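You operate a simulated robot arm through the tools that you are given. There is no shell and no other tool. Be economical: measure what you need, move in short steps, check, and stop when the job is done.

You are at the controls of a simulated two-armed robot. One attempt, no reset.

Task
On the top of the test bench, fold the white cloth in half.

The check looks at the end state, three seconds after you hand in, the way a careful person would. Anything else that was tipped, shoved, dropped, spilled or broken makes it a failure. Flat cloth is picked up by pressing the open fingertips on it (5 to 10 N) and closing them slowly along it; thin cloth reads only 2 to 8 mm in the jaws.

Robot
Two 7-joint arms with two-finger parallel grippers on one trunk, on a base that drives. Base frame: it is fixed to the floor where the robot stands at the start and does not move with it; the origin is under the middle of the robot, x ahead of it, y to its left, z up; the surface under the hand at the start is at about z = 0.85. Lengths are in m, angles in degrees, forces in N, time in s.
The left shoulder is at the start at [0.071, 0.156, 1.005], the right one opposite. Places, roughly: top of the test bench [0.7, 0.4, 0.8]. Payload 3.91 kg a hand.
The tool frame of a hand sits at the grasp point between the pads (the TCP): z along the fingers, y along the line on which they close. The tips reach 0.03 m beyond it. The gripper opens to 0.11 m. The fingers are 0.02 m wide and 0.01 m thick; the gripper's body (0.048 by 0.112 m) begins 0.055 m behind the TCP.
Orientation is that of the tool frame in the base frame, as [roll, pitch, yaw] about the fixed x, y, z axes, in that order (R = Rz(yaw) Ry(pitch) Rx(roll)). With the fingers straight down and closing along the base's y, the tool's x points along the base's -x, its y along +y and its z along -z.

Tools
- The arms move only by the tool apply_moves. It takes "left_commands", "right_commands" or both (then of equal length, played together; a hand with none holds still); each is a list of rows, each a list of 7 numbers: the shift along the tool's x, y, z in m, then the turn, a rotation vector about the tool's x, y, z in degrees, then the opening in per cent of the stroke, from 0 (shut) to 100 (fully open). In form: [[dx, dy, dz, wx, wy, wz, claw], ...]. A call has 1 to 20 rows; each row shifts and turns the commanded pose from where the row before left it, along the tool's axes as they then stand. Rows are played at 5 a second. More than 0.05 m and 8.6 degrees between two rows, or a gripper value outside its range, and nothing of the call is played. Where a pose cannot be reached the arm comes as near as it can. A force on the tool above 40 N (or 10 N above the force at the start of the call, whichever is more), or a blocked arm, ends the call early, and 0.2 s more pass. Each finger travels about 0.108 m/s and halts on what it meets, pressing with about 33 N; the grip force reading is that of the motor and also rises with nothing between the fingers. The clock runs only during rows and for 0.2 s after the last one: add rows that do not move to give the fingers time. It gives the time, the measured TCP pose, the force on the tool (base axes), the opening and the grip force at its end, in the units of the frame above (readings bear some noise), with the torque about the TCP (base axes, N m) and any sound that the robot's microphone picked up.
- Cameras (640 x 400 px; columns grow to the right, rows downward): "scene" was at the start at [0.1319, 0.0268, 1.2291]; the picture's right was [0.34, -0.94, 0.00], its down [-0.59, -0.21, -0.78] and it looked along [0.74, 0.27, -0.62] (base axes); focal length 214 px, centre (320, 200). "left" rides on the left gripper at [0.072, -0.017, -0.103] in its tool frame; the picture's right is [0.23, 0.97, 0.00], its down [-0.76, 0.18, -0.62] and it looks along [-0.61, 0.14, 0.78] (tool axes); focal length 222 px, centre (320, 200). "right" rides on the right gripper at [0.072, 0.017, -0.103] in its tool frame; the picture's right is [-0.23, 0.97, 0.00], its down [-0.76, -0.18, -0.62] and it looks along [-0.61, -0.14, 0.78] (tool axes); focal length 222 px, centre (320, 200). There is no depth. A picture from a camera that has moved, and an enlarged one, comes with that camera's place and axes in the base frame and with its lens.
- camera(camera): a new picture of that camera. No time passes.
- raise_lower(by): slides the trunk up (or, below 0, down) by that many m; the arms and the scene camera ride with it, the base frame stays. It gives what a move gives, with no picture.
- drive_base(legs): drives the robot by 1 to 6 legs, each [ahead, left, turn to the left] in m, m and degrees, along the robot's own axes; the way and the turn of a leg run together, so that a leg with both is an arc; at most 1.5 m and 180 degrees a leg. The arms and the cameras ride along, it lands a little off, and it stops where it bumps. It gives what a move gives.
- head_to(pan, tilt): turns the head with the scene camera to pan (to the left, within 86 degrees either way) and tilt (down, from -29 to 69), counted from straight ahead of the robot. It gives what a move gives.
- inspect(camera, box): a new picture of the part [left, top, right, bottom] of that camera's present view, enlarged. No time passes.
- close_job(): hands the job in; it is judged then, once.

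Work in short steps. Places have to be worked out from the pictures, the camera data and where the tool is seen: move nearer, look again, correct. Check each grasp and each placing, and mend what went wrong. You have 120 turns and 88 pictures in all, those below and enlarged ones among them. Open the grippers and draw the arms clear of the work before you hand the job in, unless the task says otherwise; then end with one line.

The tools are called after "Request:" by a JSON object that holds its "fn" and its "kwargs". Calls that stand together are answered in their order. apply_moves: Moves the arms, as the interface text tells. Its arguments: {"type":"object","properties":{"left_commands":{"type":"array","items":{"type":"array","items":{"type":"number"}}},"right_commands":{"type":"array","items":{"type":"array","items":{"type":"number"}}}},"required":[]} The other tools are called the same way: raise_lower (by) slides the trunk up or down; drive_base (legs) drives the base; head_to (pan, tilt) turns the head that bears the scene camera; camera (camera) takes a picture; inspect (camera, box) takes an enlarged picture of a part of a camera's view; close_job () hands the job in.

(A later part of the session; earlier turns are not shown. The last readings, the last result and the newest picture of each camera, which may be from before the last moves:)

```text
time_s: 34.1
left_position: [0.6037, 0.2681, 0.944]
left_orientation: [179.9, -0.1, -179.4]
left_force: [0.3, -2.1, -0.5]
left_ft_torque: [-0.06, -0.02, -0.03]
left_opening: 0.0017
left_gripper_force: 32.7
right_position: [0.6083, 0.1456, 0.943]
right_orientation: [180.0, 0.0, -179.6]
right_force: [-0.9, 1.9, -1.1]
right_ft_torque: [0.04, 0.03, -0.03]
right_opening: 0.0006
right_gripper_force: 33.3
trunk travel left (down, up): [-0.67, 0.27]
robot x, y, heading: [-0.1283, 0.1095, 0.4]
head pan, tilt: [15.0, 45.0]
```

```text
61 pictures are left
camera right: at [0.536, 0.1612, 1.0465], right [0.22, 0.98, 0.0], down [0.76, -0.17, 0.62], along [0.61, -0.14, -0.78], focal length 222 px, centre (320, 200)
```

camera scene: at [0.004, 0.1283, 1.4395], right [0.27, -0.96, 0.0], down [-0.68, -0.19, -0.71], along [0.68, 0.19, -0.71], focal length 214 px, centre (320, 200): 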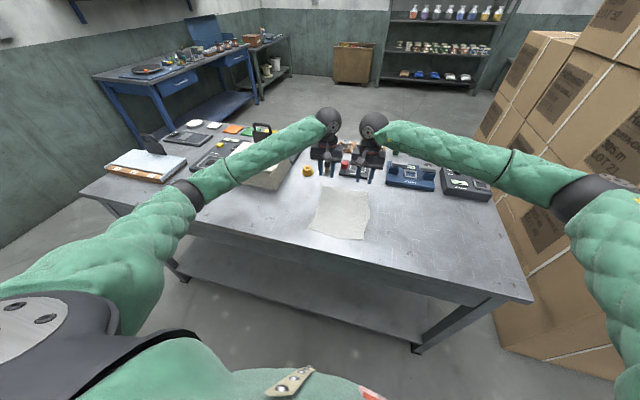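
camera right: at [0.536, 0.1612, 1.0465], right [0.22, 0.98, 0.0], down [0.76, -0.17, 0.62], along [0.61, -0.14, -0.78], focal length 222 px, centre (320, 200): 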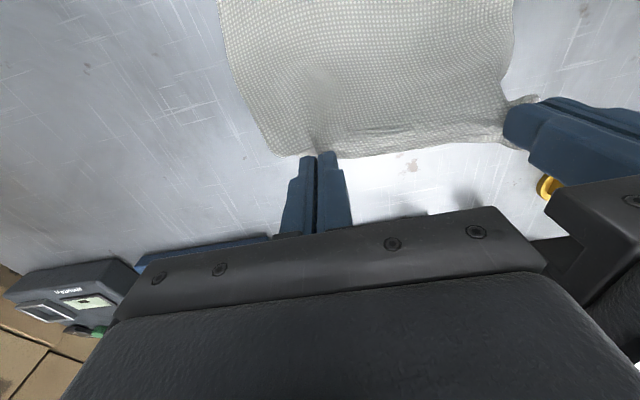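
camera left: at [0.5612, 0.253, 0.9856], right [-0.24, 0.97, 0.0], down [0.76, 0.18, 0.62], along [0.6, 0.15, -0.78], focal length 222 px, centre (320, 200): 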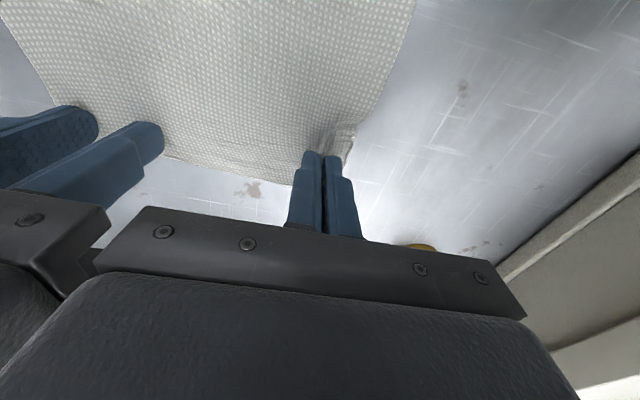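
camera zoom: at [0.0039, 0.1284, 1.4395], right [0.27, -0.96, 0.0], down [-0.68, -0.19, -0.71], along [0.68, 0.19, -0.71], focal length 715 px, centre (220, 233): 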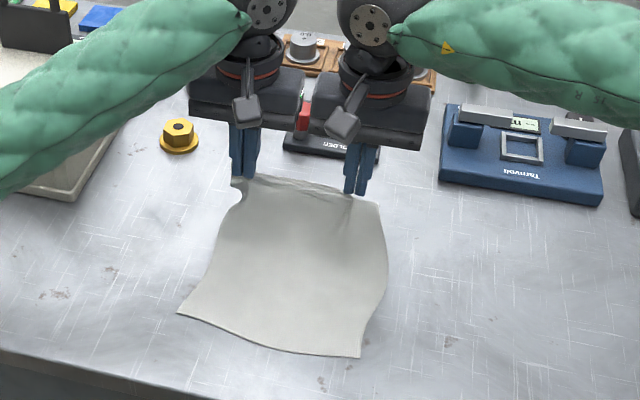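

Both hands still hold. I'll continue the arc over the top to the robot side.

Request:
{"fn": "apply_moves", "kwargs": {"left_commands": [[0.007, 0, -0.006, 0, 0, 0, 0], [0.007, 0, -0.006, 0, 0, 0, 0], [0.008, 0, -0.005, 0, 0, 0, 0], [0.008, 0, -0.004, 0, 0, 0, 0], [0.008, 0, -0.004, 0, 0, 0, 0], [0.008, 0, -0.003, 0, 0, 0, 0], [0.008, 0, -0.002, 0, 0, 0, 0], [0.008, 0, -0.001, 0, 0, 0, 0], [0.009, 0, 0.001, 0, 0, 0, 0], [0.009, 0, 0.002, 0, 0, 0, 0], [0.009, 0, 0.003, 0, 0, 0, 0], [0, 0, 0, 0, 0, 0, 0]], "right_commands": [[0.007, 0, -0.006, 0, 0, 0, 0], [0.007, 0, -0.006, 0, 0, 0, 0], [0.008, 0, -0.005, 0, 0, 0, 0], [0.008, 0, -0.004, 0, 0, 0, 0], [0.008, 0, -0.004, 0, 0, 0, 0], [0.008, 0, -0.003, 0, 0, 0, 0], [0.008, 0, -0.002, 0, 0, 0, 0], [0.008, 0, -0.001, 0, 0, 0, 0], [0.009, 0, 0.001, 0, 0, 0, 0], [0.009, 0, 0.002, 0, 0, 0, 0], [0.009, 0, 0.003, 0, 0, 0, 0], [0, 0, 0, 0, 0, 0, 0]]}}

Request:
{"fn": "inspect", "kwargs": {"camera": "scene", "box": [250, 120, 450, 270]}}

Request:
{"fn": "camera", "kwargs": {"camera": "right"}}

```text
time_s: 36.7
left_position: [0.5134, 0.2722, 0.9691]
left_orientation: [179.9, -0.1, -179.4]
left_force: [0.0, -2.0, -0.4]
left_ft_torque: [-0.07, 0.01, -0.02]
left_opening: 0.0017
left_gripper_force: 32.8
right_position: [0.5204, 0.1461, 0.9701]
right_orientation: [179.9, 0.1, -179.6]
right_force: [-1.2, 3.3, -0.8]
right_ft_torque: [0.09, 0.01, -0.04]
right_opening: 0.0006
right_gripper_force: 32.6
trunk travel left (down, up): [-0.67, 0.27]
robot x, y, heading: [-0.1237, 0.1083, 0.3]
head pan, tilt: [15.0, 45.0]
```

```text
2.67 times, centred on (350, 195) of scene
camera zoom: at [0.0034, 0.1283, 1.4396], right [0.27, -0.96, 0.0], down [-0.68, -0.19, -0.71], along [0.68, 0.19, -0.71], focal length 572 px, centre (240, 213)
```

zoom: 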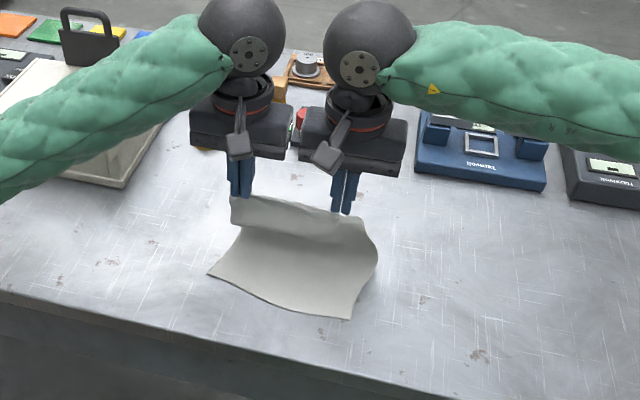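

```text
59 pictures are left
camera right: at [0.4478, 0.1612, 1.0725], right [0.22, 0.98, 0.0], down [0.76, -0.17, 0.62], along [0.61, -0.14, -0.78], focal length 222 px, centre (320, 200)
```

right: 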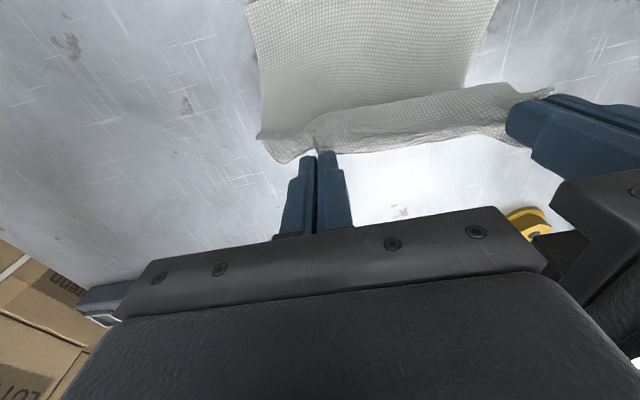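

The fold is forming nicely. I'll tilt the hands so the fingers point forward, which lays the edge flat toward the robot, and check the sign.

Request:
{"fn": "apply_moves", "kwargs": {"left_commands": [[0, 0, 0, 0, -6, 0, 0], [0, 0, 0, 0, -6, 0, 0], [0, 0, 0, 0, -6, 0, 0], [0, 0, 0, 0, -6, 0, 0], [0, 0, 0, 0, 0, 0, 0], [0, 0, 0, 0, 0, 0, 0]], "right_commands": [[0, 0, 0, 0, -6, 0, 0], [0, 0, 0, 0, -6, 0, 0], [0, 0, 0, 0, -6, 0, 0], [0, 0, 0, 0, -6, 0, 0], [0, 0, 0, 0, 0, 0, 0], [0, 0, 0, 0, 0, 0, 0]]}}

Request:
{"fn": "inspect", "kwargs": {"camera": "scene", "box": [250, 120, 450, 270]}}

```text
time_s: 38.1
left_position: [0.515, 0.2707, 0.9692]
left_orientation: [179.9, 24.0, -179.5]
left_force: [-0.6, -1.7, 0.2]
left_ft_torque: [0.0, 0.0, -0.07]
left_opening: 0.0016
left_gripper_force: 32.7
right_position: [0.5196, 0.1457, 0.9705]
right_orientation: [-180.0, 24.1, -179.7]
right_force: [-0.6, 1.4, 0.6]
right_ft_torque: [0.06, -0.03, 0.0]
right_opening: 0.0009
right_gripper_force: 33.4
trunk travel left (down, up): [-0.67, 0.27]
robot x, y, heading: [-0.1302, 0.1053, 0.6]
head pan, tilt: [15.0, 45.0]
```

```text
2.67 times, centred on (350, 195) of scene
camera zoom: at [0.0029, 0.1284, 1.4396], right [0.27, -0.96, 0.0], down [-0.68, -0.19, -0.71], along [0.68, 0.19, -0.71], focal length 572 px, centre (240, 213)
```

zoom: 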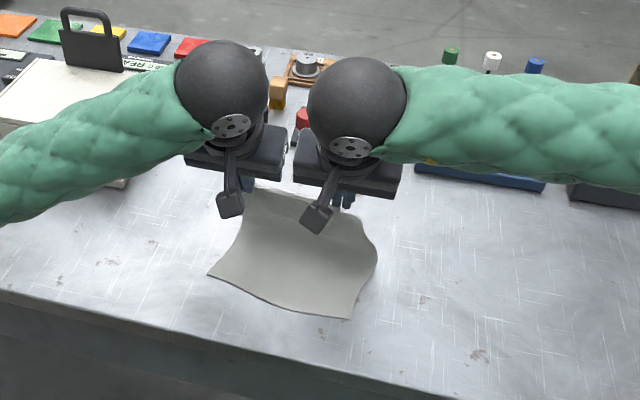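

Tilt is right. Now I'll carry the edge down and toward the near side.

Request:
{"fn": "apply_moves", "kwargs": {"left_commands": [[0.0088, 0, 0.0034, 0, 0, 0, 0], [0.0088, 0, 0.0034, 0, 0, 0, 0], [0.0088, 0, 0.0034, 0, 0, 0, 0], [0.0088, 0, 0.0034, 0, 0, 0, 0], [0.0088, 0, 0.0034, 0, 0, 0, 0], [0.0088, 0, 0.0034, 0, 0, 0, 0], [0, 0, 0, 0, 0, 0, 0], [0, 0, 0, 0, 0, 0, 0]], "right_commands": [[0.0096, -0.0008, 0.003, 0, 0, 0, 0], [0.0096, -0.0008, 0.003, 0, 0, 0, 0], [0.0096, -0.0008, 0.003, 0, 0, 0, 0], [0.0096, -0.0008, 0.003, 0, 0, 0, 0], [0.0096, -0.0008, 0.003, 0, 0, 0, 0], [0.0096, -0.0008, 0.003, 0, 0, 0, 0], [0, 0, 0, 0, 0, 0, 0], [0, 0, 0, 0, 0, 0, 0]]}}

Request:
{"fn": "inspect", "kwargs": {"camera": "scene", "box": [250, 120, 450, 270]}}

Request:
{"fn": "camera", "kwargs": {"camera": "right"}}

Request:
{"fn": "camera", "kwargs": {"camera": "left"}}

```text
time_s: 39.9
left_position: [0.4755, 0.2692, 0.9322]
left_orientation: [180.0, 23.9, -179.5]
left_force: [-0.3, -6.8, -1.3]
left_ft_torque: [-0.18, -0.01, -0.12]
left_opening: 0.0014
left_gripper_force: 32.7
right_position: [0.4734, 0.141, 0.929]
right_orientation: [-180.0, 24.2, -179.6]
right_force: [0.9, 6.5, 1.1]
right_ft_torque: [0.22, 0.01, 0.05]
right_opening: 0.0008
right_gripper_force: 32.8
trunk travel left (down, up): [-0.67, 0.27]
robot x, y, heading: [-0.1266, 0.1118, 0.5]
head pan, tilt: [15.0, 45.0]
```

```text
2.67 times, centred on (350, 195) of scene
camera zoom: at [0.0031, 0.1284, 1.4396], right [0.27, -0.96, 0.0], down [-0.68, -0.19, -0.71], along [0.68, 0.19, -0.71], focal length 572 px, centre (240, 213)
```

zoom: 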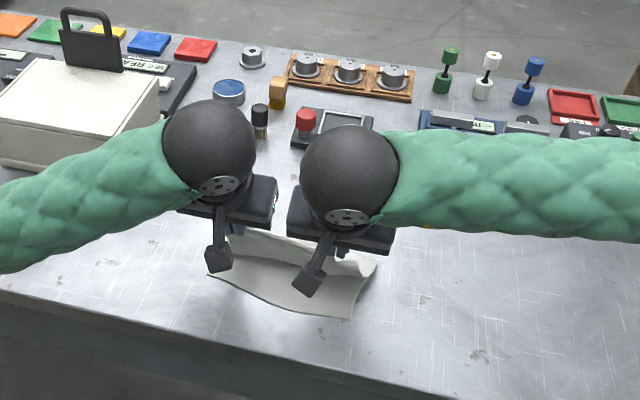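

```text
56 pictures are left
camera right: at [0.3665, 0.1564, 0.9937], right [0.2, 0.98, 0.09], down [0.44, -0.18, 0.88], along [0.87, -0.14, -0.47], focal length 222 px, centre (320, 200)
```

right: 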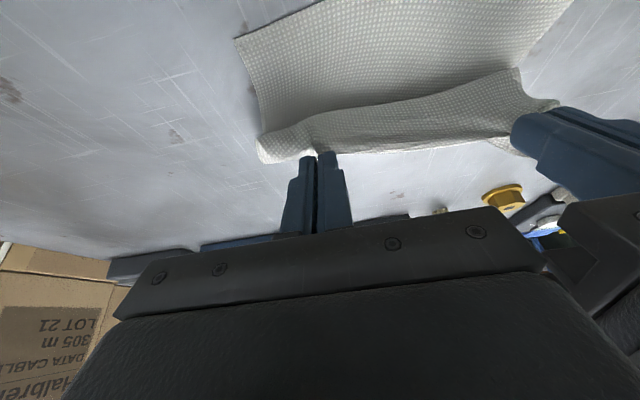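

```text
55 pictures are left
camera left: at [0.3689, 0.2525, 0.9968], right [-0.22, 0.97, -0.09], down [0.44, 0.18, 0.88], along [0.87, 0.15, -0.47], focal length 222 px, centre (320, 200)
```

left: 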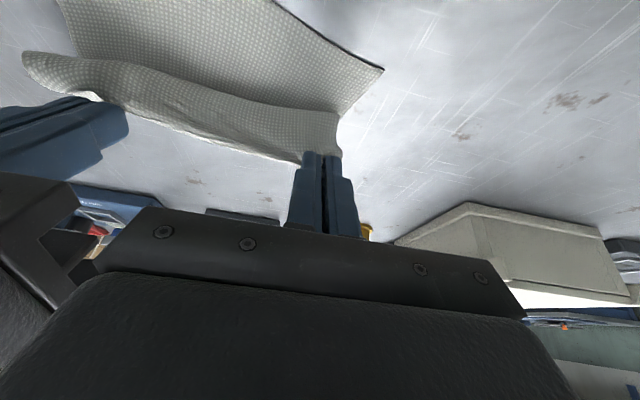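

The near corners measure C (0.427,0.108) and D (0.447,0.297). I'll relieve the sideways tension and lower the gripped edge to just above the near edge.

Request:
{"fn": "apply_moves", "kwargs": {"left_commands": [[0.0044, 0, 0.0042, 0, 0, 0, 0], [0.0044, 0, 0.0042, 0, 0, 0, 0], [0.0044, 0, 0.0042, 0, 0, 0, 0], [0.0044, 0, 0.0042, 0, 0, 0, 0], [0.0044, 0, 0.0042, 0, 0, 0, 0], [0.0044, 0, 0.0042, 0, 0, 0, 0], [0.0044, 0, 0.0042, 0, 0, 0, 0], [0.0044, 0, 0.0042, 0, 0, 0, 0], [0, 0, 0, 0, 0, 0, 0], [0, 0, 0, 0, 0, 0, 0]], "right_commands": [[0.0061, 0.001, 0.003, 0, 0, 0, 0], [0.0061, 0.001, 0.003, 0, 0, 0, 0], [0.0061, 0.001, 0.003, 0, 0, 0, 0], [0.0061, 0.001, 0.003, 0, 0, 0, 0], [0.0061, 0, 0.003, 0, 0, 0, 0], [0.0061, 0, 0.003, 0, 0, 0, 0], [0.0061, 0, 0.003, 0, 0, 0, 0], [0.0061, 0, 0.003, 0, 0, 0, 0], [0, 0, 0, 0, 0, 0, 0], [0, 0, 0, 0, 0, 0, 0]]}}

Request:
{"fn": "camera", "kwargs": {"camera": "right"}}

Request:
{"fn": "camera", "kwargs": {"camera": "left"}}

```text
time_s: 42.1
left_position: [0.456, 0.2677, 0.8855]
left_orientation: [179.9, 24.0, -179.5]
left_force: [-0.9, -4.2, -0.4]
left_ft_torque: [-0.06, 0.05, -0.09]
left_opening: 0.0018
left_gripper_force: 32.9
right_position: [0.4382, 0.1453, 0.887]
right_orientation: [180.0, 24.0, -179.7]
right_force: [1.5, 3.5, 0.0]
right_ft_torque: [0.12, -0.01, 0.05]
right_opening: 0.0006
right_gripper_force: 32.9
trunk travel left (down, up): [-0.67, 0.27]
robot x, y, heading: [-0.1284, 0.1095, 0.5]
head pan, tilt: [15.0, 45.0]
```

```text
54 pictures are left
camera right: at [0.3309, 0.1607, 0.952], right [0.2, 0.98, 0.09], down [0.44, -0.18, 0.88], along [0.87, -0.14, -0.47], focal length 222 px, centre (320, 200)
```

right: 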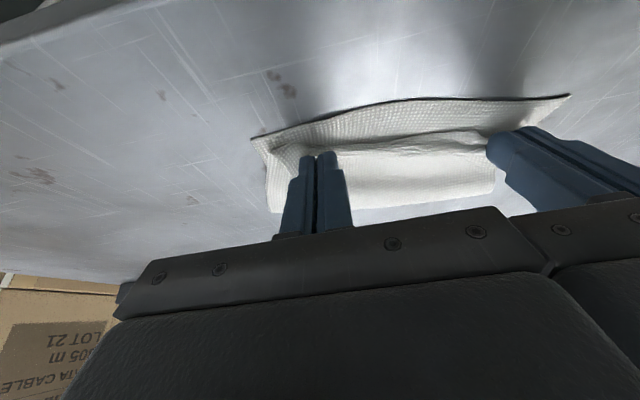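

```text
53 pictures are left
camera left: at [0.3496, 0.2512, 0.9515], right [-0.22, 0.97, -0.09], down [0.44, 0.18, 0.88], along [0.87, 0.15, -0.47], focal length 222 px, centre (320, 200)
```

left: 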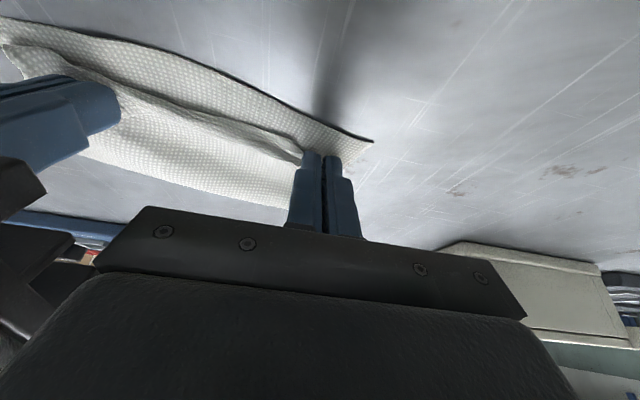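

The upper edge is about 12 mm short of the lower one. I'll pull both hands 12 mm more toward the robot and lower slightly.

Request:
{"fn": "apply_moves", "kwargs": {"left_commands": [[0.0042, 0, -0.0005, 0, 0, 0, 0], [0.0042, 0, -0.0004, 0, 0, 0, 0], [0.0042, 0, -0.0003, 0, 0, 0, 0], [0, 0, 0, 0, 0, 0, 0], [0, 0, 0, 0, 0, 0, 0]], "right_commands": [[0.0042, 0, -0.0005, 0, 0, 0, 0], [0.0042, 0, -0.0004, 0, 0, 0, 0], [0.0042, 0, -0.0003, 0, 0, 0, 0], [0, 0, 0, 0, 0, 0, 0], [0, 0, 0, 0, 0, 0, 0]]}}

Request:
{"fn": "camera", "kwargs": {"camera": "right"}}

Request:
{"fn": "camera", "kwargs": {"camera": "left"}}

```text
time_s: 43.3
left_position: [0.4443, 0.2707, 0.8832]
left_orientation: [179.8, 23.8, -179.5]
left_force: [-1.5, -4.7, 3.5]
left_ft_torque: [-0.12, -0.01, -0.04]
left_opening: 0.0016
left_gripper_force: 33.4
right_position: [0.4252, 0.1457, 0.884]
right_orientation: [180.0, 24.1, -179.6]
right_force: [1.5, 5.8, 10.0]
right_ft_torque: [0.14, -0.11, -0.02]
right_opening: 0.001
right_gripper_force: 33.2
trunk travel left (down, up): [-0.67, 0.27]
robot x, y, heading: [-0.1252, 0.1111, 0.3]
head pan, tilt: [15.0, 45.0]
```

```text
52 pictures are left
camera right: at [0.3179, 0.1608, 0.9485], right [0.2, 0.98, 0.09], down [0.44, -0.18, 0.88], along [0.87, -0.13, -0.47], focal length 222 px, centre (320, 200)
```

right: 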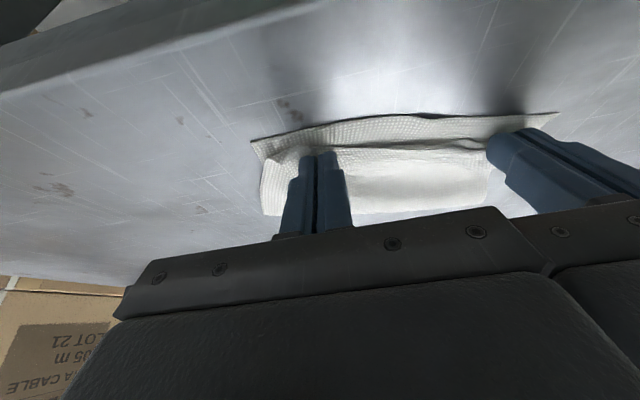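

```text
51 pictures are left
camera left: at [0.3379, 0.2517, 0.9484], right [-0.22, 0.97, -0.09], down [0.44, 0.18, 0.88], along [0.87, 0.15, -0.47], focal length 222 px, centre (320, 200)
```

left: 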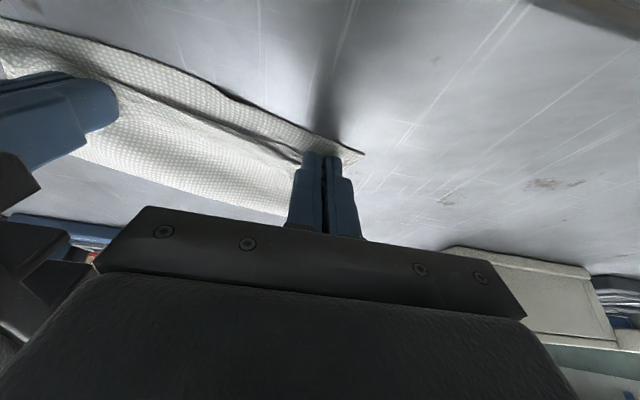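

I'm touching down on the cloth. I'll enlarge to distinguish the upper edge from the lower.

Request:
{"fn": "inspect", "kwargs": {"camera": "right", "box": [230, 90, 570, 230]}}

Request:
{"fn": "inspect", "kwargs": {"camera": "left", "box": [60, 40, 400, 240]}}

```text
1.88 times, centred on (400, 160) of right
camera zoom: at [0.3179, 0.1608, 0.9485], right [0.2, 0.98, 0.09], down [0.44, -0.18, 0.88], along [0.87, -0.13, -0.47], focal length 418 px, centre (169, 275)
```

zoom: 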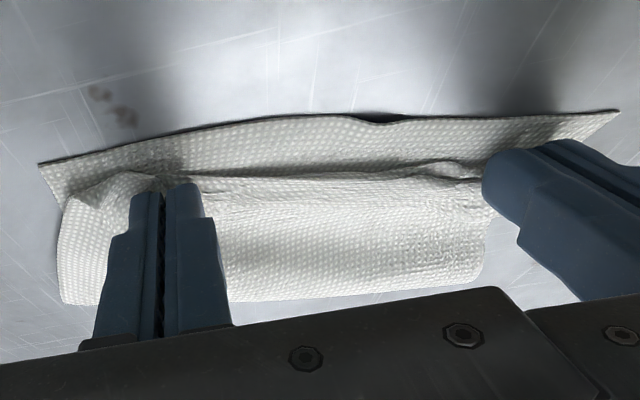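

```text
1.88 times, centred on (230, 140) of left
camera zoom: at [0.3379, 0.2517, 0.9484], right [-0.22, 0.97, -0.09], down [0.44, 0.18, 0.88], along [0.87, 0.15, -0.47], focal length 418 px, centre (489, 313)
```

zoom: 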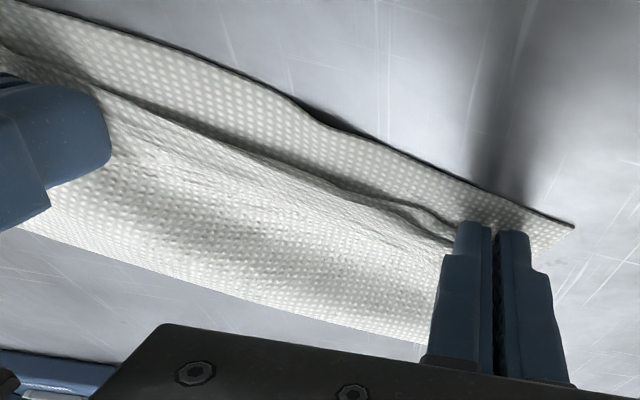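

The crest is level with the tips, but the free edge flap (about 2 cm) seems tucked under. I'll lift 28 mm to let it hang free and look.

Request:
{"fn": "apply_moves", "kwargs": {"left_commands": [[-0.0028, 0, -0.0064, 0, 0, 0, 0], [-0.0028, 0, -0.0064, 0, 0, 0, 0], [-0.0028, 0, -0.0064, 0, 0, 0, 0], [-0.0028, 0, -0.0064, 0, 0, 0, 0], [0, 0, 0, 0, 0, 0, 0], [0, 0, 0, 0, 0, 0, 0]], "right_commands": [[-0.0028, 0, -0.0064, 0, 0, 0, 0], [-0.0028, 0, -0.0064, 0, 0, 0, 0], [-0.0028, 0, -0.0064, 0, 0, 0, 0], [-0.0028, 0, -0.0064, 0, 0, 0, 0], [0, 0, 0, 0, 0, 0, 0], [0, 0, 0, 0, 0, 0, 0]]}}

Request:
{"fn": "inspect", "kwargs": {"camera": "right", "box": [230, 70, 570, 230]}}

Request:
{"fn": "inspect", "kwargs": {"camera": "left", "box": [60, 20, 400, 230]}}

```text
time_s: 44.7
left_position: [0.4441, 0.2696, 0.9104]
left_orientation: [179.9, 23.9, -179.5]
left_force: [-1.1, -5.2, 0.2]
left_ft_torque: [-0.1, 0.02, -0.11]
left_opening: 0.0015
left_gripper_force: 33.6
right_position: [0.4264, 0.1451, 0.9122]
right_orientation: [179.9, 24.1, -179.6]
right_force: [0.8, 3.3, 0.2]
right_ft_torque: [0.13, -0.04, 0.04]
right_opening: 0.0007
right_gripper_force: 32.8
trunk travel left (down, up): [-0.67, 0.27]
robot x, y, heading: [-0.1244, 0.1091, 0.8]
head pan, tilt: [15.0, 45.0]
```

```text
1.88 times, centred on (400, 150) of right
camera zoom: at [0.3187, 0.1612, 0.976], right [0.2, 0.98, 0.09], down [0.44, -0.18, 0.88], along [0.87, -0.14, -0.47], focal length 418 px, centre (169, 294)
```

zoom: 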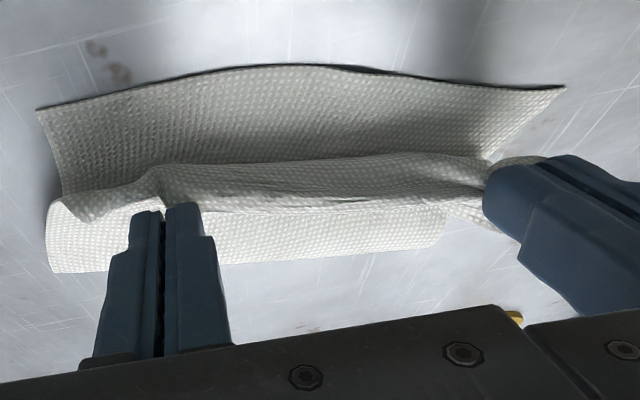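

```text
1.88 times, centred on (230, 125) of left
camera zoom: at [0.3378, 0.2521, 0.9755], right [-0.22, 0.97, -0.09], down [0.44, 0.18, 0.88], along [0.87, 0.15, -0.47], focal length 418 px, centre (489, 341)
```

zoom: 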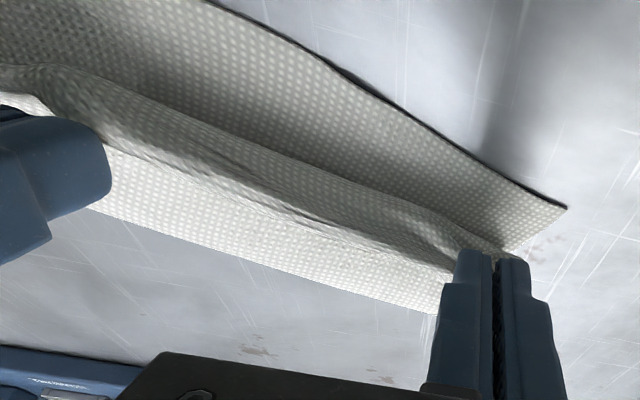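

The flap now hangs toward the robot. I'll lower while moving 8 mm away, so that the flap trails outward onto the near edge.

Request:
{"fn": "apply_moves", "kwargs": {"left_commands": [[0.0008, 0, 0.0045, 0, 0, 0, 0], [0.0006, 0, 0.0045, 0, 0, 0, 0], [0.0005, 0, 0.0045, 0, 0, 0, 0], [0.0005, 0, 0.0045, 0, 0, 0, 0], [0.0005, 0, 0.0045, 0, 0, 0, 0], [0.0004, 0, 0.0043, 0, 0, 0, 0], [0, 0, 0, 0, 0, 0, 0], [0, 0, 0, 0, 0, 0, 0]], "right_commands": [[0.0008, 0, 0.0045, 0, 0, 0, 0], [0.0006, 0, 0.0045, 0, 0, 0, 0], [0.0005, 0, 0.0045, 0, 0, 0, 0], [0.0005, 0, 0.0045, 0, 0, 0, 0], [0.0005, 0, 0.0045, 0, 0, 0, 0], [0.0004, 0, 0.0043, 0, 0, 0, 0], [0, 0, 0, 0, 0, 0, 0], [0, 0, 0, 0, 0, 0, 0]]}}

Request:
{"fn": "inspect", "kwargs": {"camera": "right", "box": [230, 70, 570, 230]}}

Request:
{"fn": "inspect", "kwargs": {"camera": "left", "box": [60, 20, 400, 230]}}

```text
time_s: 46.5
left_position: [0.4529, 0.2702, 0.8842]
left_orientation: [179.9, 24.0, -179.6]
left_force: [-1.7, -4.0, 1.4]
left_ft_torque: [-0.12, 0.0, -0.03]
left_opening: 0.0013
left_gripper_force: 33.2
right_position: [0.4354, 0.1448, 0.8859]
right_orientation: [-180.0, 24.2, -179.6]
right_force: [1.0, 4.1, -0.1]
right_ft_torque: [0.08, -0.02, 0.02]
right_opening: 0.0008
right_gripper_force: 33.2
trunk travel left (down, up): [-0.67, 0.27]
robot x, y, heading: [-0.1267, 0.1062, 0.4]
head pan, tilt: [15.0, 45.0]
```

```text
1.88 times, centred on (400, 150) of right
camera zoom: at [0.3274, 0.1605, 0.9505], right [0.2, 0.98, 0.09], down [0.44, -0.18, 0.88], along [0.87, -0.14, -0.47], focal length 418 px, centre (169, 294)
```

zoom: 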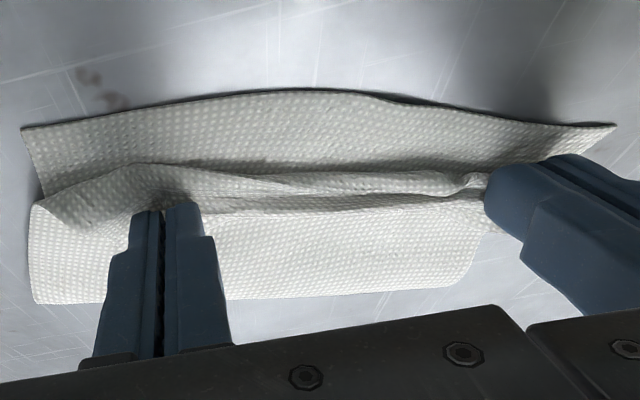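

```text
1.88 times, centred on (230, 125) of left
camera zoom: at [0.3459, 0.2517, 0.95], right [-0.22, 0.97, -0.09], down [0.44, 0.18, 0.88], along [0.87, 0.15, -0.47], focal length 418 px, centre (489, 341)
```

zoom: 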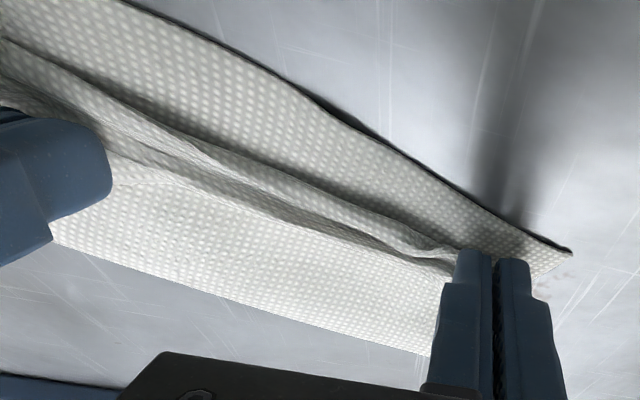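

The flap now lies outward, but the upper edge is still about 1.5 cm short. I'll lift 20 mm, go 17 mm nearer, then lower with an 8 mm trailing motion.

Request:
{"fn": "apply_moves", "kwargs": {"left_commands": [[0.0018, 0, -0.0063, 0, 0, 0, 0], [0.0018, 0, -0.0063, 0, 0, 0, 0], [0.0019, 0, -0.0063, 0, 0, 0, 0], [0.0019, 0, -0.0063, 0, 0, 0, 0], [0, 0, 0, 0, 0, 0, 0], [0, 0, 0, 0, 0, 0, 0], [0.0002, 0, 0.0043, 0, 0, 0, 0], [0.0002, 0, 0.0043, 0, 0, 0, 0], [0.0002, 0, 0.0043, 0, 0, 0, 0], [0.0002, 0, 0.0043, 0, 0, 0, 0], [0, 0, 0.0043, 0, 0, 0, 0], [0, 0, 0, 0, 0, 0, 0], [0, 0, 0, 0, 0, 0, 0]], "right_commands": [[0.0018, 0, -0.0063, 0, 0, 0, 0], [0.0018, 0, -0.0063, 0, 0, 0, 0], [0.0019, 0, -0.0063, 0, 0, 0, 0], [0.0019, 0, -0.0063, 0, 0, 0, 0], [0, 0, 0, 0, 0, 0, 0], [0, 0, 0, 0, 0, 0, 0], [0.0002, 0, 0.0043, 0, 0, 0, 0], [0.0002, 0, 0.0043, 0, 0, 0, 0], [0.0002, 0, 0.0043, 0, 0, 0, 0], [0.0002, 0, 0.0043, 0, 0, 0, 0], [0, 0, 0.0043, 0, 0, 0, 0], [0, 0, 0, 0, 0, 0, 0], [0, 0, 0, 0, 0, 0, 0]]}}

Request:
{"fn": "inspect", "kwargs": {"camera": "right", "box": [230, 70, 570, 230]}}

Request:
{"fn": "inspect", "kwargs": {"camera": "left", "box": [60, 20, 400, 230]}}

```text
time_s: 49.3
left_position: [0.4438, 0.2686, 0.8835]
left_orientation: [179.9, 23.9, -179.6]
left_force: [-0.6, -4.2, 0.4]
left_ft_torque: [-0.06, 0.02, -0.07]
left_opening: 0.0016
left_gripper_force: 32.7
right_position: [0.4258, 0.1455, 0.8853]
right_orientation: [179.9, 24.1, -179.6]
right_force: [0.5, 3.6, 0.4]
right_ft_torque: [0.11, -0.03, -0.04]
right_opening: 0.0007
right_gripper_force: 32.9
trunk travel left (down, up): [-0.67, 0.27]
robot x, y, heading: [-0.1272, 0.1071, 0.7]
head pan, tilt: [15.0, 45.0]
```

```text
1.88 times, centred on (400, 150) of right
camera zoom: at [0.3176, 0.1609, 0.9499], right [0.2, 0.98, 0.09], down [0.44, -0.18, 0.88], along [0.87, -0.14, -0.47], focal length 418 px, centre (169, 294)
```

zoom: 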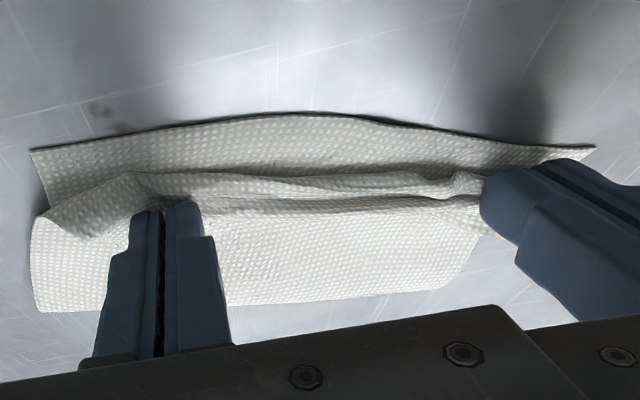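

```text
1.88 times, centred on (230, 125) of left
camera zoom: at [0.3372, 0.2507, 0.9501], right [-0.22, 0.97, -0.09], down [0.44, 0.18, 0.88], along [0.87, 0.15, -0.47], focal length 418 px, centre (489, 341)
```

zoom: 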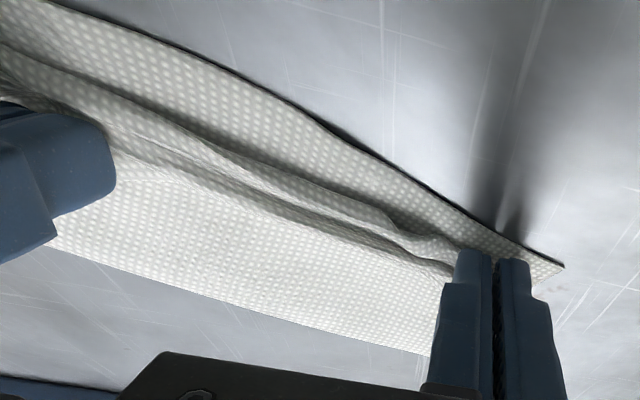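

The edges are within about 1 cm of each other. I'll release by opening slowly and then retract along the fingers.

Request:
{"fn": "apply_moves", "kwargs": {"left_commands": [[0, 0, 0, 0, 0, 0, 5], [0, 0, 0, 0, 0, 0, 10], [0, 0, 0, 0, 0, 0, 15], [0, 0, 0, 0, 0, 0, 20], [0, 0, 0, 0, 0, 0, 24], [0, 0, 0, 0, 0, 0, 24], [0, 0, -0.01, 0, 0, 0, 24], [0, 0, -0.015, 0, 0, 0, 24], [0, 0, -0.02, 0, 0, 0, 24], [0, 0, -0.03, 0, 0, 0, 24], [0, 0, -0.03, 0, 0, 0, 24], [0, 0, 0, 0, 0, 0, 24]], "right_commands": [[0, 0, 0, 0, 0, 0, 5], [0, 0, 0, 0, 0, 0, 10], [0, 0, 0, 0, 0, 0, 15], [0, 0, 0, 0, 0, 0, 20], [0, 0, 0, 0, 0, 0, 24], [0, 0, 0, 0, 0, 0, 24], [0, 0, -0.01, 0, 0, 0, 24], [0, 0, -0.015, 0, 0, 0, 24], [0, 0, -0.02, 0, 0, 0, 24], [0, 0, -0.03, 0, 0, 0, 24], [0, 0, -0.03, 0, 0, 0, 24], [0, 0, 0, 0, 0, 0, 24]]}}

Request:
{"fn": "camera", "kwargs": {"camera": "right"}}

Request:
{"fn": "camera", "kwargs": {"camera": "left"}}

Request:
{"fn": "inspect", "kwargs": {"camera": "scene", "box": [250, 120, 450, 270]}}

```text
time_s: 51.9
left_position: [0.4021, 0.2697, 0.9799]
left_orientation: [179.9, 24.0, -179.5]
left_force: [0.8, 0.6, -0.8]
left_ft_torque: [0.0, 0.02, -0.01]
left_opening: 0.0264
left_gripper_force: 0.0
right_position: [0.3816, 0.1465, 0.9819]
right_orientation: [179.9, 24.0, -179.6]
right_force: [-0.1, -0.6, 0.2]
right_ft_torque: [-0.04, -0.02, -0.02]
right_opening: 0.0262
right_gripper_force: 0.1
trunk travel left (down, up): [-0.67, 0.27]
robot x, y, heading: [-0.127, 0.1077, 0.5]
head pan, tilt: [15.0, 45.0]
```

```text
42 pictures are left
camera right: at [0.2737, 0.161, 1.0472], right [0.2, 0.98, 0.09], down [0.44, -0.17, 0.88], along [0.87, -0.14, -0.47], focal length 222 px, centre (320, 200)
```

right: 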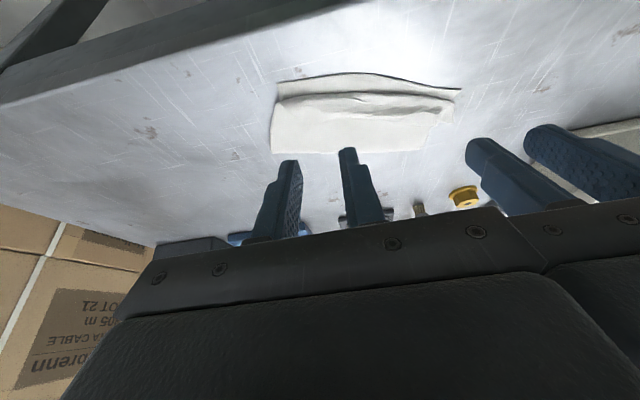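

```text
41 pictures are left
camera left: at [0.2957, 0.2519, 1.0456], right [-0.22, 0.97, -0.09], down [0.44, 0.18, 0.88], along [0.87, 0.15, -0.47], focal length 222 px, centre (320, 200)
```

left: 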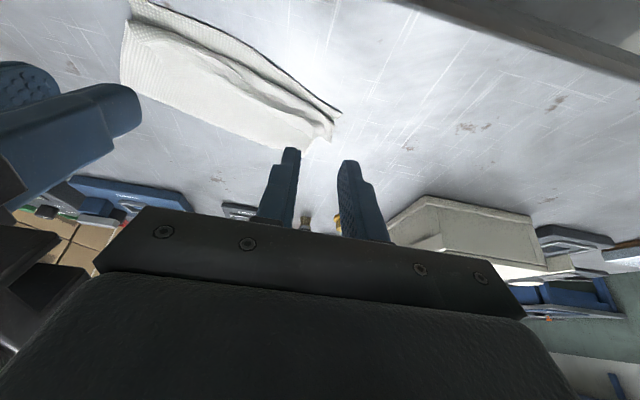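

```text
2.67 times, centred on (350, 195) of scene
camera zoom: at [0.0035, 0.1287, 1.4395], right [0.27, -0.96, 0.0], down [-0.68, -0.19, -0.71], along [0.68, 0.19, -0.71], focal length 572 px, centre (240, 213)
```

zoom: 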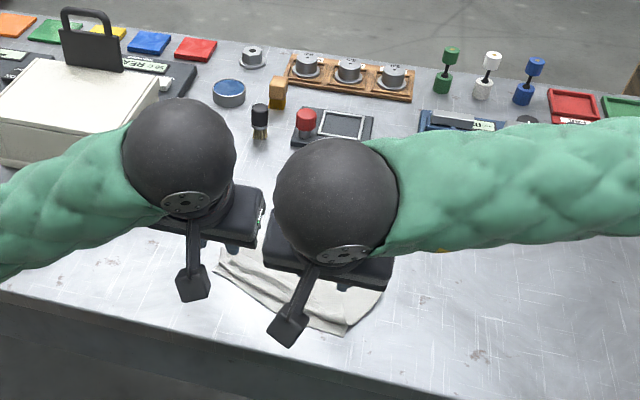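

Released cleanly. I'll raise and spread the hands for a clear view.

Request:
{"fn": "apply_moves", "kwargs": {"left_commands": [[-0.0122, 0.02, -0.0274, 0, 0, 0, 24], [-0.0122, 0.03, -0.0274, 0, 0, 0, 24], [-0.0122, 0.03, -0.0274, 0, 0, 0, 24], [-0.0122, 0.03, -0.0274, 0, 0, 0, 24], [0, 0.04, 0, 0, 0, 0, 24], [0, 0, 0, 0, 0, 0, 24]], "right_commands": [[-0.0122, -0.02, -0.0274, 0, 0, 0, 24], [-0.0122, -0.03, -0.0274, 0, 0, 0, 24], [-0.0122, -0.03, -0.0274, 0, 0, 0, 24], [-0.0122, -0.03, -0.0274, 0, 0, 0, 24], [0, -0.04, 0, 0, 0, 0, 24], [0, 0, 0, 0, 0, 0, 24]]}}

Request:
{"fn": "inspect", "kwargs": {"camera": "scene", "box": [270, 150, 430, 270]}}

Request:
{"fn": "camera", "kwargs": {"camera": "scene"}}

```text
time_s: 53.3
left_position: [0.4109, 0.4173, 1.1037]
left_orientation: [179.9, 23.8, -179.5]
left_force: [-0.1, 0.0, -0.4]
left_ft_torque: [-0.01, 0.01, -0.01]
left_opening: 0.0263
left_gripper_force: 0.1
left hand out of reach, approached as far as the arm can: row 1, 2
right_position: [0.3954, -0.0024, 1.0995]
right_orientation: [-179.9, 23.9, -179.6]
right_force: [0.6, -1.1, 0.5]
right_ft_torque: [0.06, -0.02, -0.02]
right_opening: 0.0264
right_gripper_force: 0.0
right hand out of reach, approached as far as the arm can: row 5
trunk travel left (down, up): [-0.67, 0.27]
robot x, y, heading: [-0.1261, 0.1088, 0.5]
head pan, tilt: [15.0, 45.0]
```

```text
3.33 times, centred on (350, 210) of scene
camera zoom: at [0.0049, 0.1287, 1.4394], right [0.27, -0.96, 0.0], down [-0.68, -0.19, -0.71], along [0.68, 0.19, -0.71], focal length 715 px, centre (220, 167)
```

zoom: 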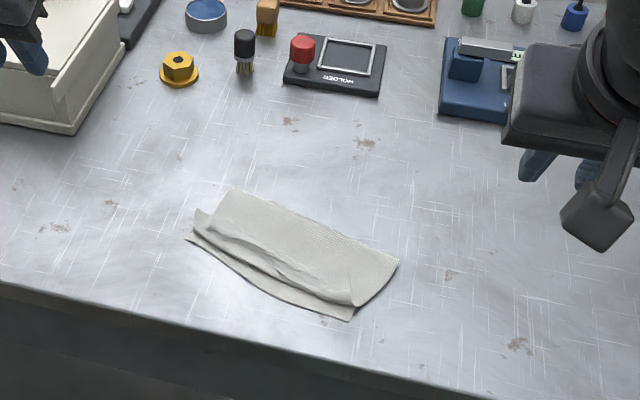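

```text
38 pictures are left
camera scene: at [0.0049, 0.1287, 1.4394], right [0.27, -0.96, 0.0], down [-0.68, -0.19, -0.71], along [0.68, 0.19, -0.71], focal length 214 px, centre (320, 200)
```

scene: 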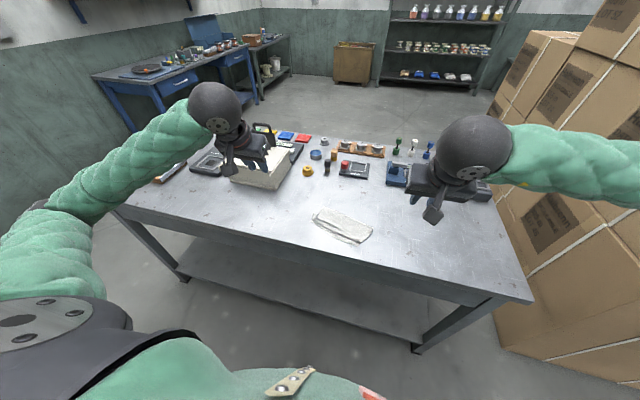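

The cloth is folded. I'll zoom in to judge edge alignment and wrinkles.

Request:
{"fn": "inspect", "kwargs": {"camera": "scene", "box": [306, 196, 386, 246]}}

```text
8.00 times, centred on (346, 221) of scene
camera zoom: at [0.0049, 0.1287, 1.4394], right [0.27, -0.96, 0.0], down [-0.68, -0.19, -0.71], along [0.68, 0.19, -0.71], focal length 1716 px, centre (112, 32)
```

zoom: 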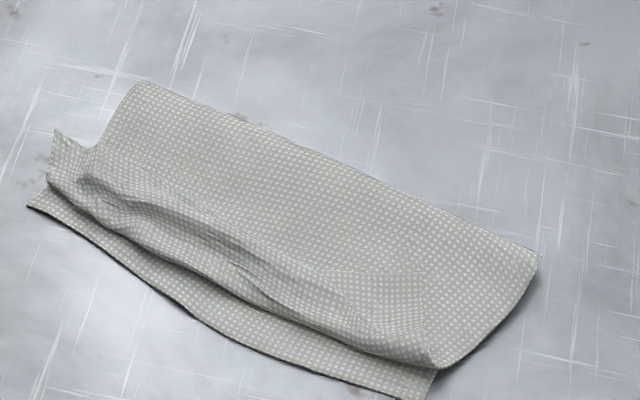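

The upper layer appears a bit short, with a ruck near its edge. I'll bring the right hand camera back low for a closer look from the robot side.

Request:
{"fn": "apply_moves", "kwargs": {"right_commands": [[0.0117, 0.036, 0.0189, 0, 0, 0, 10], [0.0117, 0.036, 0.0189, 0, 0, 0, 0], [0.0117, 0.036, 0.0189, 0, 0, 0, 0], [0.0117, 0.036, 0.0189, 0, 0, 0, 0], [0.0117, 0.036, 0.0189, 0, 0, 0, 0], [0, 0, 0, 0, 0, 0, 0], [0, 0, 0, 0, 0, 0, 0]]}}

Request:
{"fn": "inspect", "kwargs": {"camera": "right", "box": [200, 50, 440, 200]}}

```text
time_s: 54.9
left_position: [0.4089, 0.4195, 1.1036]
left_orientation: [180.0, 23.8, -179.6]
left_force: [0.0, -0.4, 0.6]
left_ft_torque: [0.02, 0.01, -0.04]
left_opening: 0.0267
left_gripper_force: 0.1
right_position: [0.3761, 0.1772, 0.9933]
right_orientation: [-179.9, 24.1, -179.7]
right_force: [-0.7, -0.3, 0.8]
right_ft_torque: [0.03, -0.03, -0.01]
right_opening: 0.0
right_gripper_force: 32.8
trunk travel left (down, up): [-0.67, 0.27]
robot x, y, heading: [-0.1245, 0.1102, 0.5]
head pan, tilt: [15.0, 45.0]
```

```text
2.67 times, centred on (320, 125) of right
camera zoom: at [0.2682, 0.1924, 1.0581], right [0.2, 0.98, 0.09], down [0.44, -0.17, 0.88], along [0.87, -0.14, -0.47], focal length 592 px, centre (320, 400)
```

zoom: 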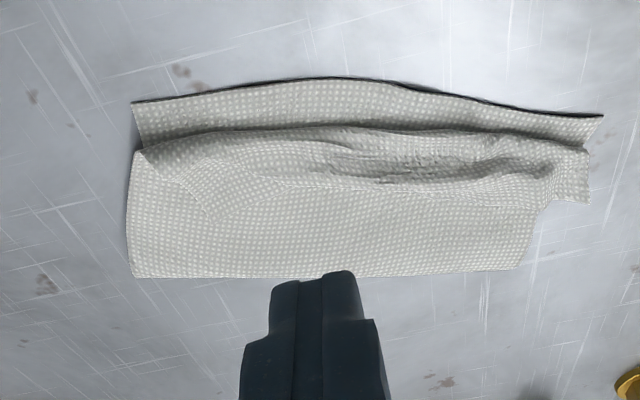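

I need to know whether the edge flap lies tucked under or flipped back on top. I'll zoom further.

Request:
{"fn": "inspect", "kwargs": {"camera": "right", "box": [244, 76, 340, 136]}}

Request:
{"fn": "inspect", "kwargs": {"camera": "right", "box": [330, 76, 426, 136]}}

```text
6.67 times, centred on (292, 106) of right
camera zoom: at [0.2682, 0.1924, 1.0581], right [0.2, 0.98, 0.09], down [0.44, -0.17, 0.88], along [0.87, -0.14, -0.47], focal length 1481 px, centre (507, 827)
```

zoom: 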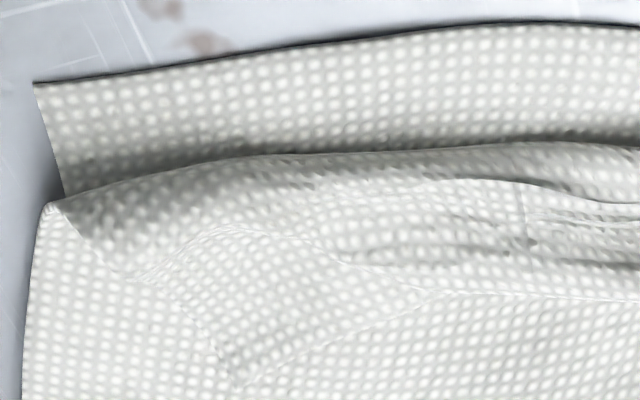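

```text
6.67 times, centred on (378, 106) of right
camera zoom: at [0.2682, 0.1924, 1.0581], right [0.2, 0.98, 0.09], down [0.44, -0.17, 0.88], along [0.87, -0.14, -0.47], focal length 1481 px, centre (-67, 827)
```

zoom: 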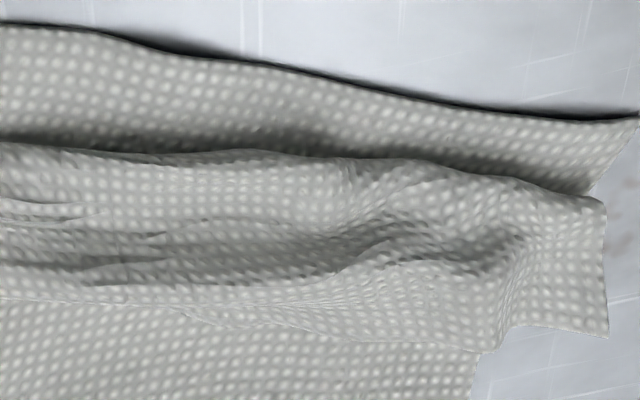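

Now it's clear: the ~3 cm edge flap is flipped back on top, pointing away from the robot, with B near (0.454,0.121) and A near (0.495,0.293). I'll bring both hands upright over that flap to pinch it by its free edge and turn it toward the robot.

Request:
{"fn": "apply_moves", "kwargs": {"left_commands": [[0, 0, 0, 0, 6, 0, 24], [0, 0, 0, 0, 6, 0, 24], [0, 0, 0, 0, 6, 0, 24], [0, 0, 0, 0, 6, 0, 24], [-0.011, -0.025, 0.0323, 0, 0, 0, 24], [-0.011, -0.025, 0.0323, 0, 0, 0, 24], [-0.011, -0.025, 0.0323, 0, 0, 0, 24], [-0.011, -0.025, 0.0323, 0, 0, 0, 24], [-0.011, -0.025, 0.0323, 0, 0, 0, 24], [-0.011, -0.025, 0.0323, 0, 0, 0, 24], [0, 0, 0, 0, 0, 0, 24], [0, 0, 0, 0, 0, 0, 24]], "right_commands": [[0, 0, 0, 0, 6, 0, 24], [0, 0, 0, 0, 6, 0, 24], [0, 0, 0, 0, 6, 0, 24], [0, 0, 0, 0, 6, 0, 24], [-0.0098, -0.0053, 0.0138, 0, 0, 0, 24], [-0.0098, -0.0053, 0.0138, 0, 0, 0, 24], [-0.0098, -0.0053, 0.0138, 0, 0, 0, 24], [-0.0098, -0.0053, 0.0138, 0, 0, 0, 24], [-0.0098, -0.0053, 0.0138, 0, 0, 0, 24], [-0.0098, -0.0053, 0.0138, 0, 0, 0, 24], [0, 0, 0, 0, 0, 0, 24], [0, 0, 0, 0, 0, 0, 24]]}}

Request:
{"fn": "inspect", "kwargs": {"camera": "right", "box": [200, 50, 520, 250]}}

Request:
{"fn": "inspect", "kwargs": {"camera": "left", "box": [120, 50, 440, 250]}}

```text
time_s: 57.5
left_position: [0.4763, 0.2666, 0.9033]
left_orientation: [179.9, -0.1, -179.5]
left_force: [0.5, 0.4, 0.1]
left_ft_torque: [-0.01, 0.01, 0.0]
left_opening: 0.0263
left_gripper_force: 0.1
right_position: [0.4371, 0.1441, 0.9092]
right_orientation: [180.0, 0.0, -179.7]
right_force: [0.4, 0.8, -0.3]
right_ft_torque: [0.0, 0.02, -0.03]
right_opening: 0.0264
right_gripper_force: 0.1
trunk travel left (down, up): [-0.67, 0.27]
robot x, y, heading: [-0.1281, 0.1076, 0.8]
head pan, tilt: [15.0, 45.0]
```

```text
2.00 times, centred on (360, 150) of right
camera zoom: at [0.3657, 0.1597, 1.012], right [0.22, 0.98, 0.0], down [0.76, -0.17, 0.62], along [0.61, -0.14, -0.78], focal length 444 px, centre (240, 300)
```

zoom: 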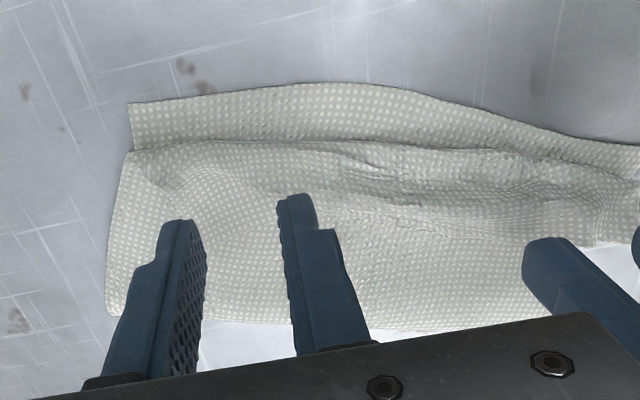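

```text
2.00 times, centred on (280, 150) of left
camera zoom: at [0.4059, 0.2488, 1.0065], right [-0.24, 0.97, 0.0], down [0.76, 0.18, 0.62], along [0.6, 0.15, -0.78], focal length 444 px, centre (400, 300)
```

zoom: 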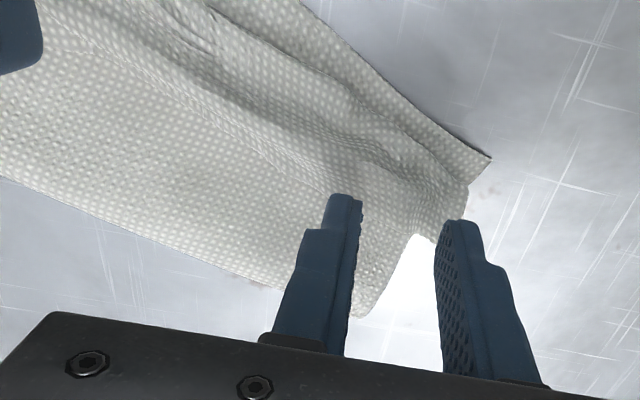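

I'll narrow the jaws, trim the positions slightly, and descend to just above the flap.

Request:
{"fn": "apply_moves", "kwargs": {"left_commands": [[0.005, -0.002, 0.004, 0, 0, 0, 17], [0, 0, 0.006, 0, 0, 0, 17], [0, 0, 0.004, 0, 0, 0, 17], [0, 0, 0, 0, 0, 0, 17], [0, 0, 0, 0, 0, 0, 17]], "right_commands": [[0.003, -0.001, 0.007, 0, 0, 0, 17], [0, 0, 0.007, 0, 0, 0, 17], [0, 0, 0.005, 0, 0, 0, 17], [0, 0, 0, 0, 0, 0, 17], [0, 0, 0, 0, 0, 0, 17]]}}

Request:
{"fn": "inspect", "kwargs": {"camera": "right", "box": [220, 70, 460, 220]}}

Request:
{"fn": "inspect", "kwargs": {"camera": "left", "box": [180, 70, 420, 220]}}

```text
time_s: 58.7
left_position: [0.4697, 0.2648, 0.8915]
left_orientation: [179.9, -0.1, -179.5]
left_force: [0.5, 0.3, 0.1]
left_ft_torque: [0.0, -0.05, 0.0]
left_opening: 0.0188
left_gripper_force: 0.1
right_position: [0.4332, 0.1457, 0.8916]
right_orientation: [180.0, 0.1, -179.6]
right_force: [0.0, -0.5, 0.1]
right_ft_torque: [-0.02, -0.03, -0.03]
right_opening: 0.0186
right_gripper_force: 0.0
trunk travel left (down, up): [-0.67, 0.27]
robot x, y, heading: [-0.1291, 0.1053, 0.8]
head pan, tilt: [15.0, 45.0]
```

```text
2.67 times, centred on (340, 145) of right
camera zoom: at [0.3611, 0.1608, 0.9948], right [0.22, 0.98, 0.0], down [0.76, -0.17, 0.62], along [0.61, -0.14, -0.78], focal length 592 px, centre (267, 347)
```

zoom: 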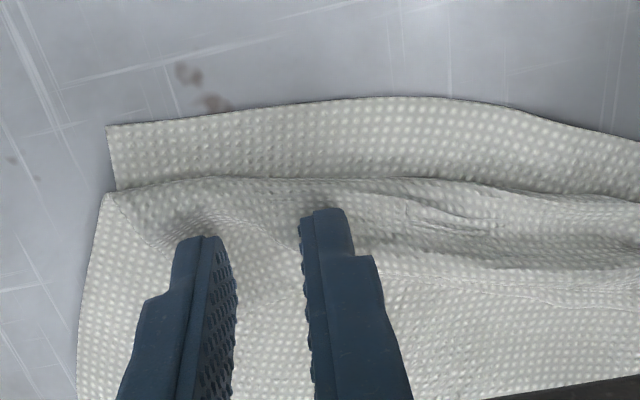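

```text
2.67 times, centred on (300, 145) of left
camera zoom: at [0.4002, 0.2474, 0.995], right [-0.24, 0.97, 0.0], down [0.76, 0.18, 0.62], along [0.6, 0.15, -0.78], focal length 592 px, centre (373, 347)
```

zoom: 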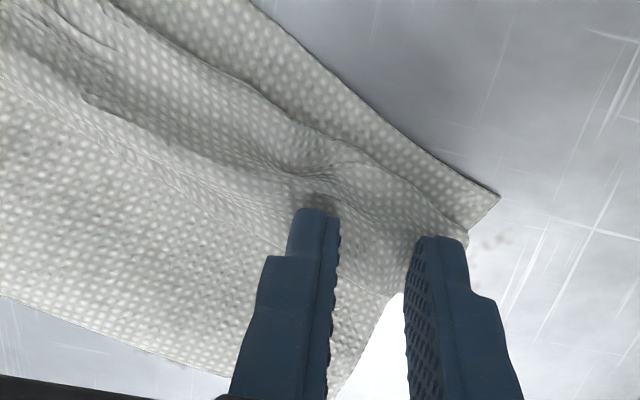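

Fingers straddle flap material on both sides. Pressing down slowly.

Request:
{"fn": "apply_moves", "kwargs": {"left_commands": [[0, 0, 0.0015, 0, 0, 0, 17], [0, 0, 0.0015, 0, 0, 0, 17], [0, 0, 0.001, 0, 0, 0, 17], [0, 0, 0, 0, 0, 0, 17], [0, 0, 0, 0, 0, 0, 17]], "right_commands": [[0, 0, 0.0015, 0, 0, 0, 17], [0, 0, 0.0015, 0, 0, 0, 17], [0, 0, 0.001, 0, 0, 0, 17], [0, 0, 0, 0, 0, 0, 17], [0, 0, 0, 0, 0, 0, 17]]}}

```text
time_s: 59.9
left_position: [0.4711, 0.2661, 0.8859]
left_orientation: [179.8, -0.1, -179.5]
left_force: [1.1, 0.6, -0.1]
left_ft_torque: [0.0, 0.01, 0.02]
left_opening: 0.0185
left_gripper_force: 0.3
right_position: [0.4313, 0.1448, 0.8873]
right_orientation: [180.0, 0.1, -179.6]
right_force: [0.3, 0.6, 0.4]
right_ft_torque: [-0.02, -0.01, 0.03]
right_opening: 0.0183
right_gripper_force: 0.1
trunk travel left (down, up): [-0.67, 0.27]
robot x, y, heading: [-0.1285, 0.1065, 0.5]
head pan, tilt: [15.0, 45.0]
```

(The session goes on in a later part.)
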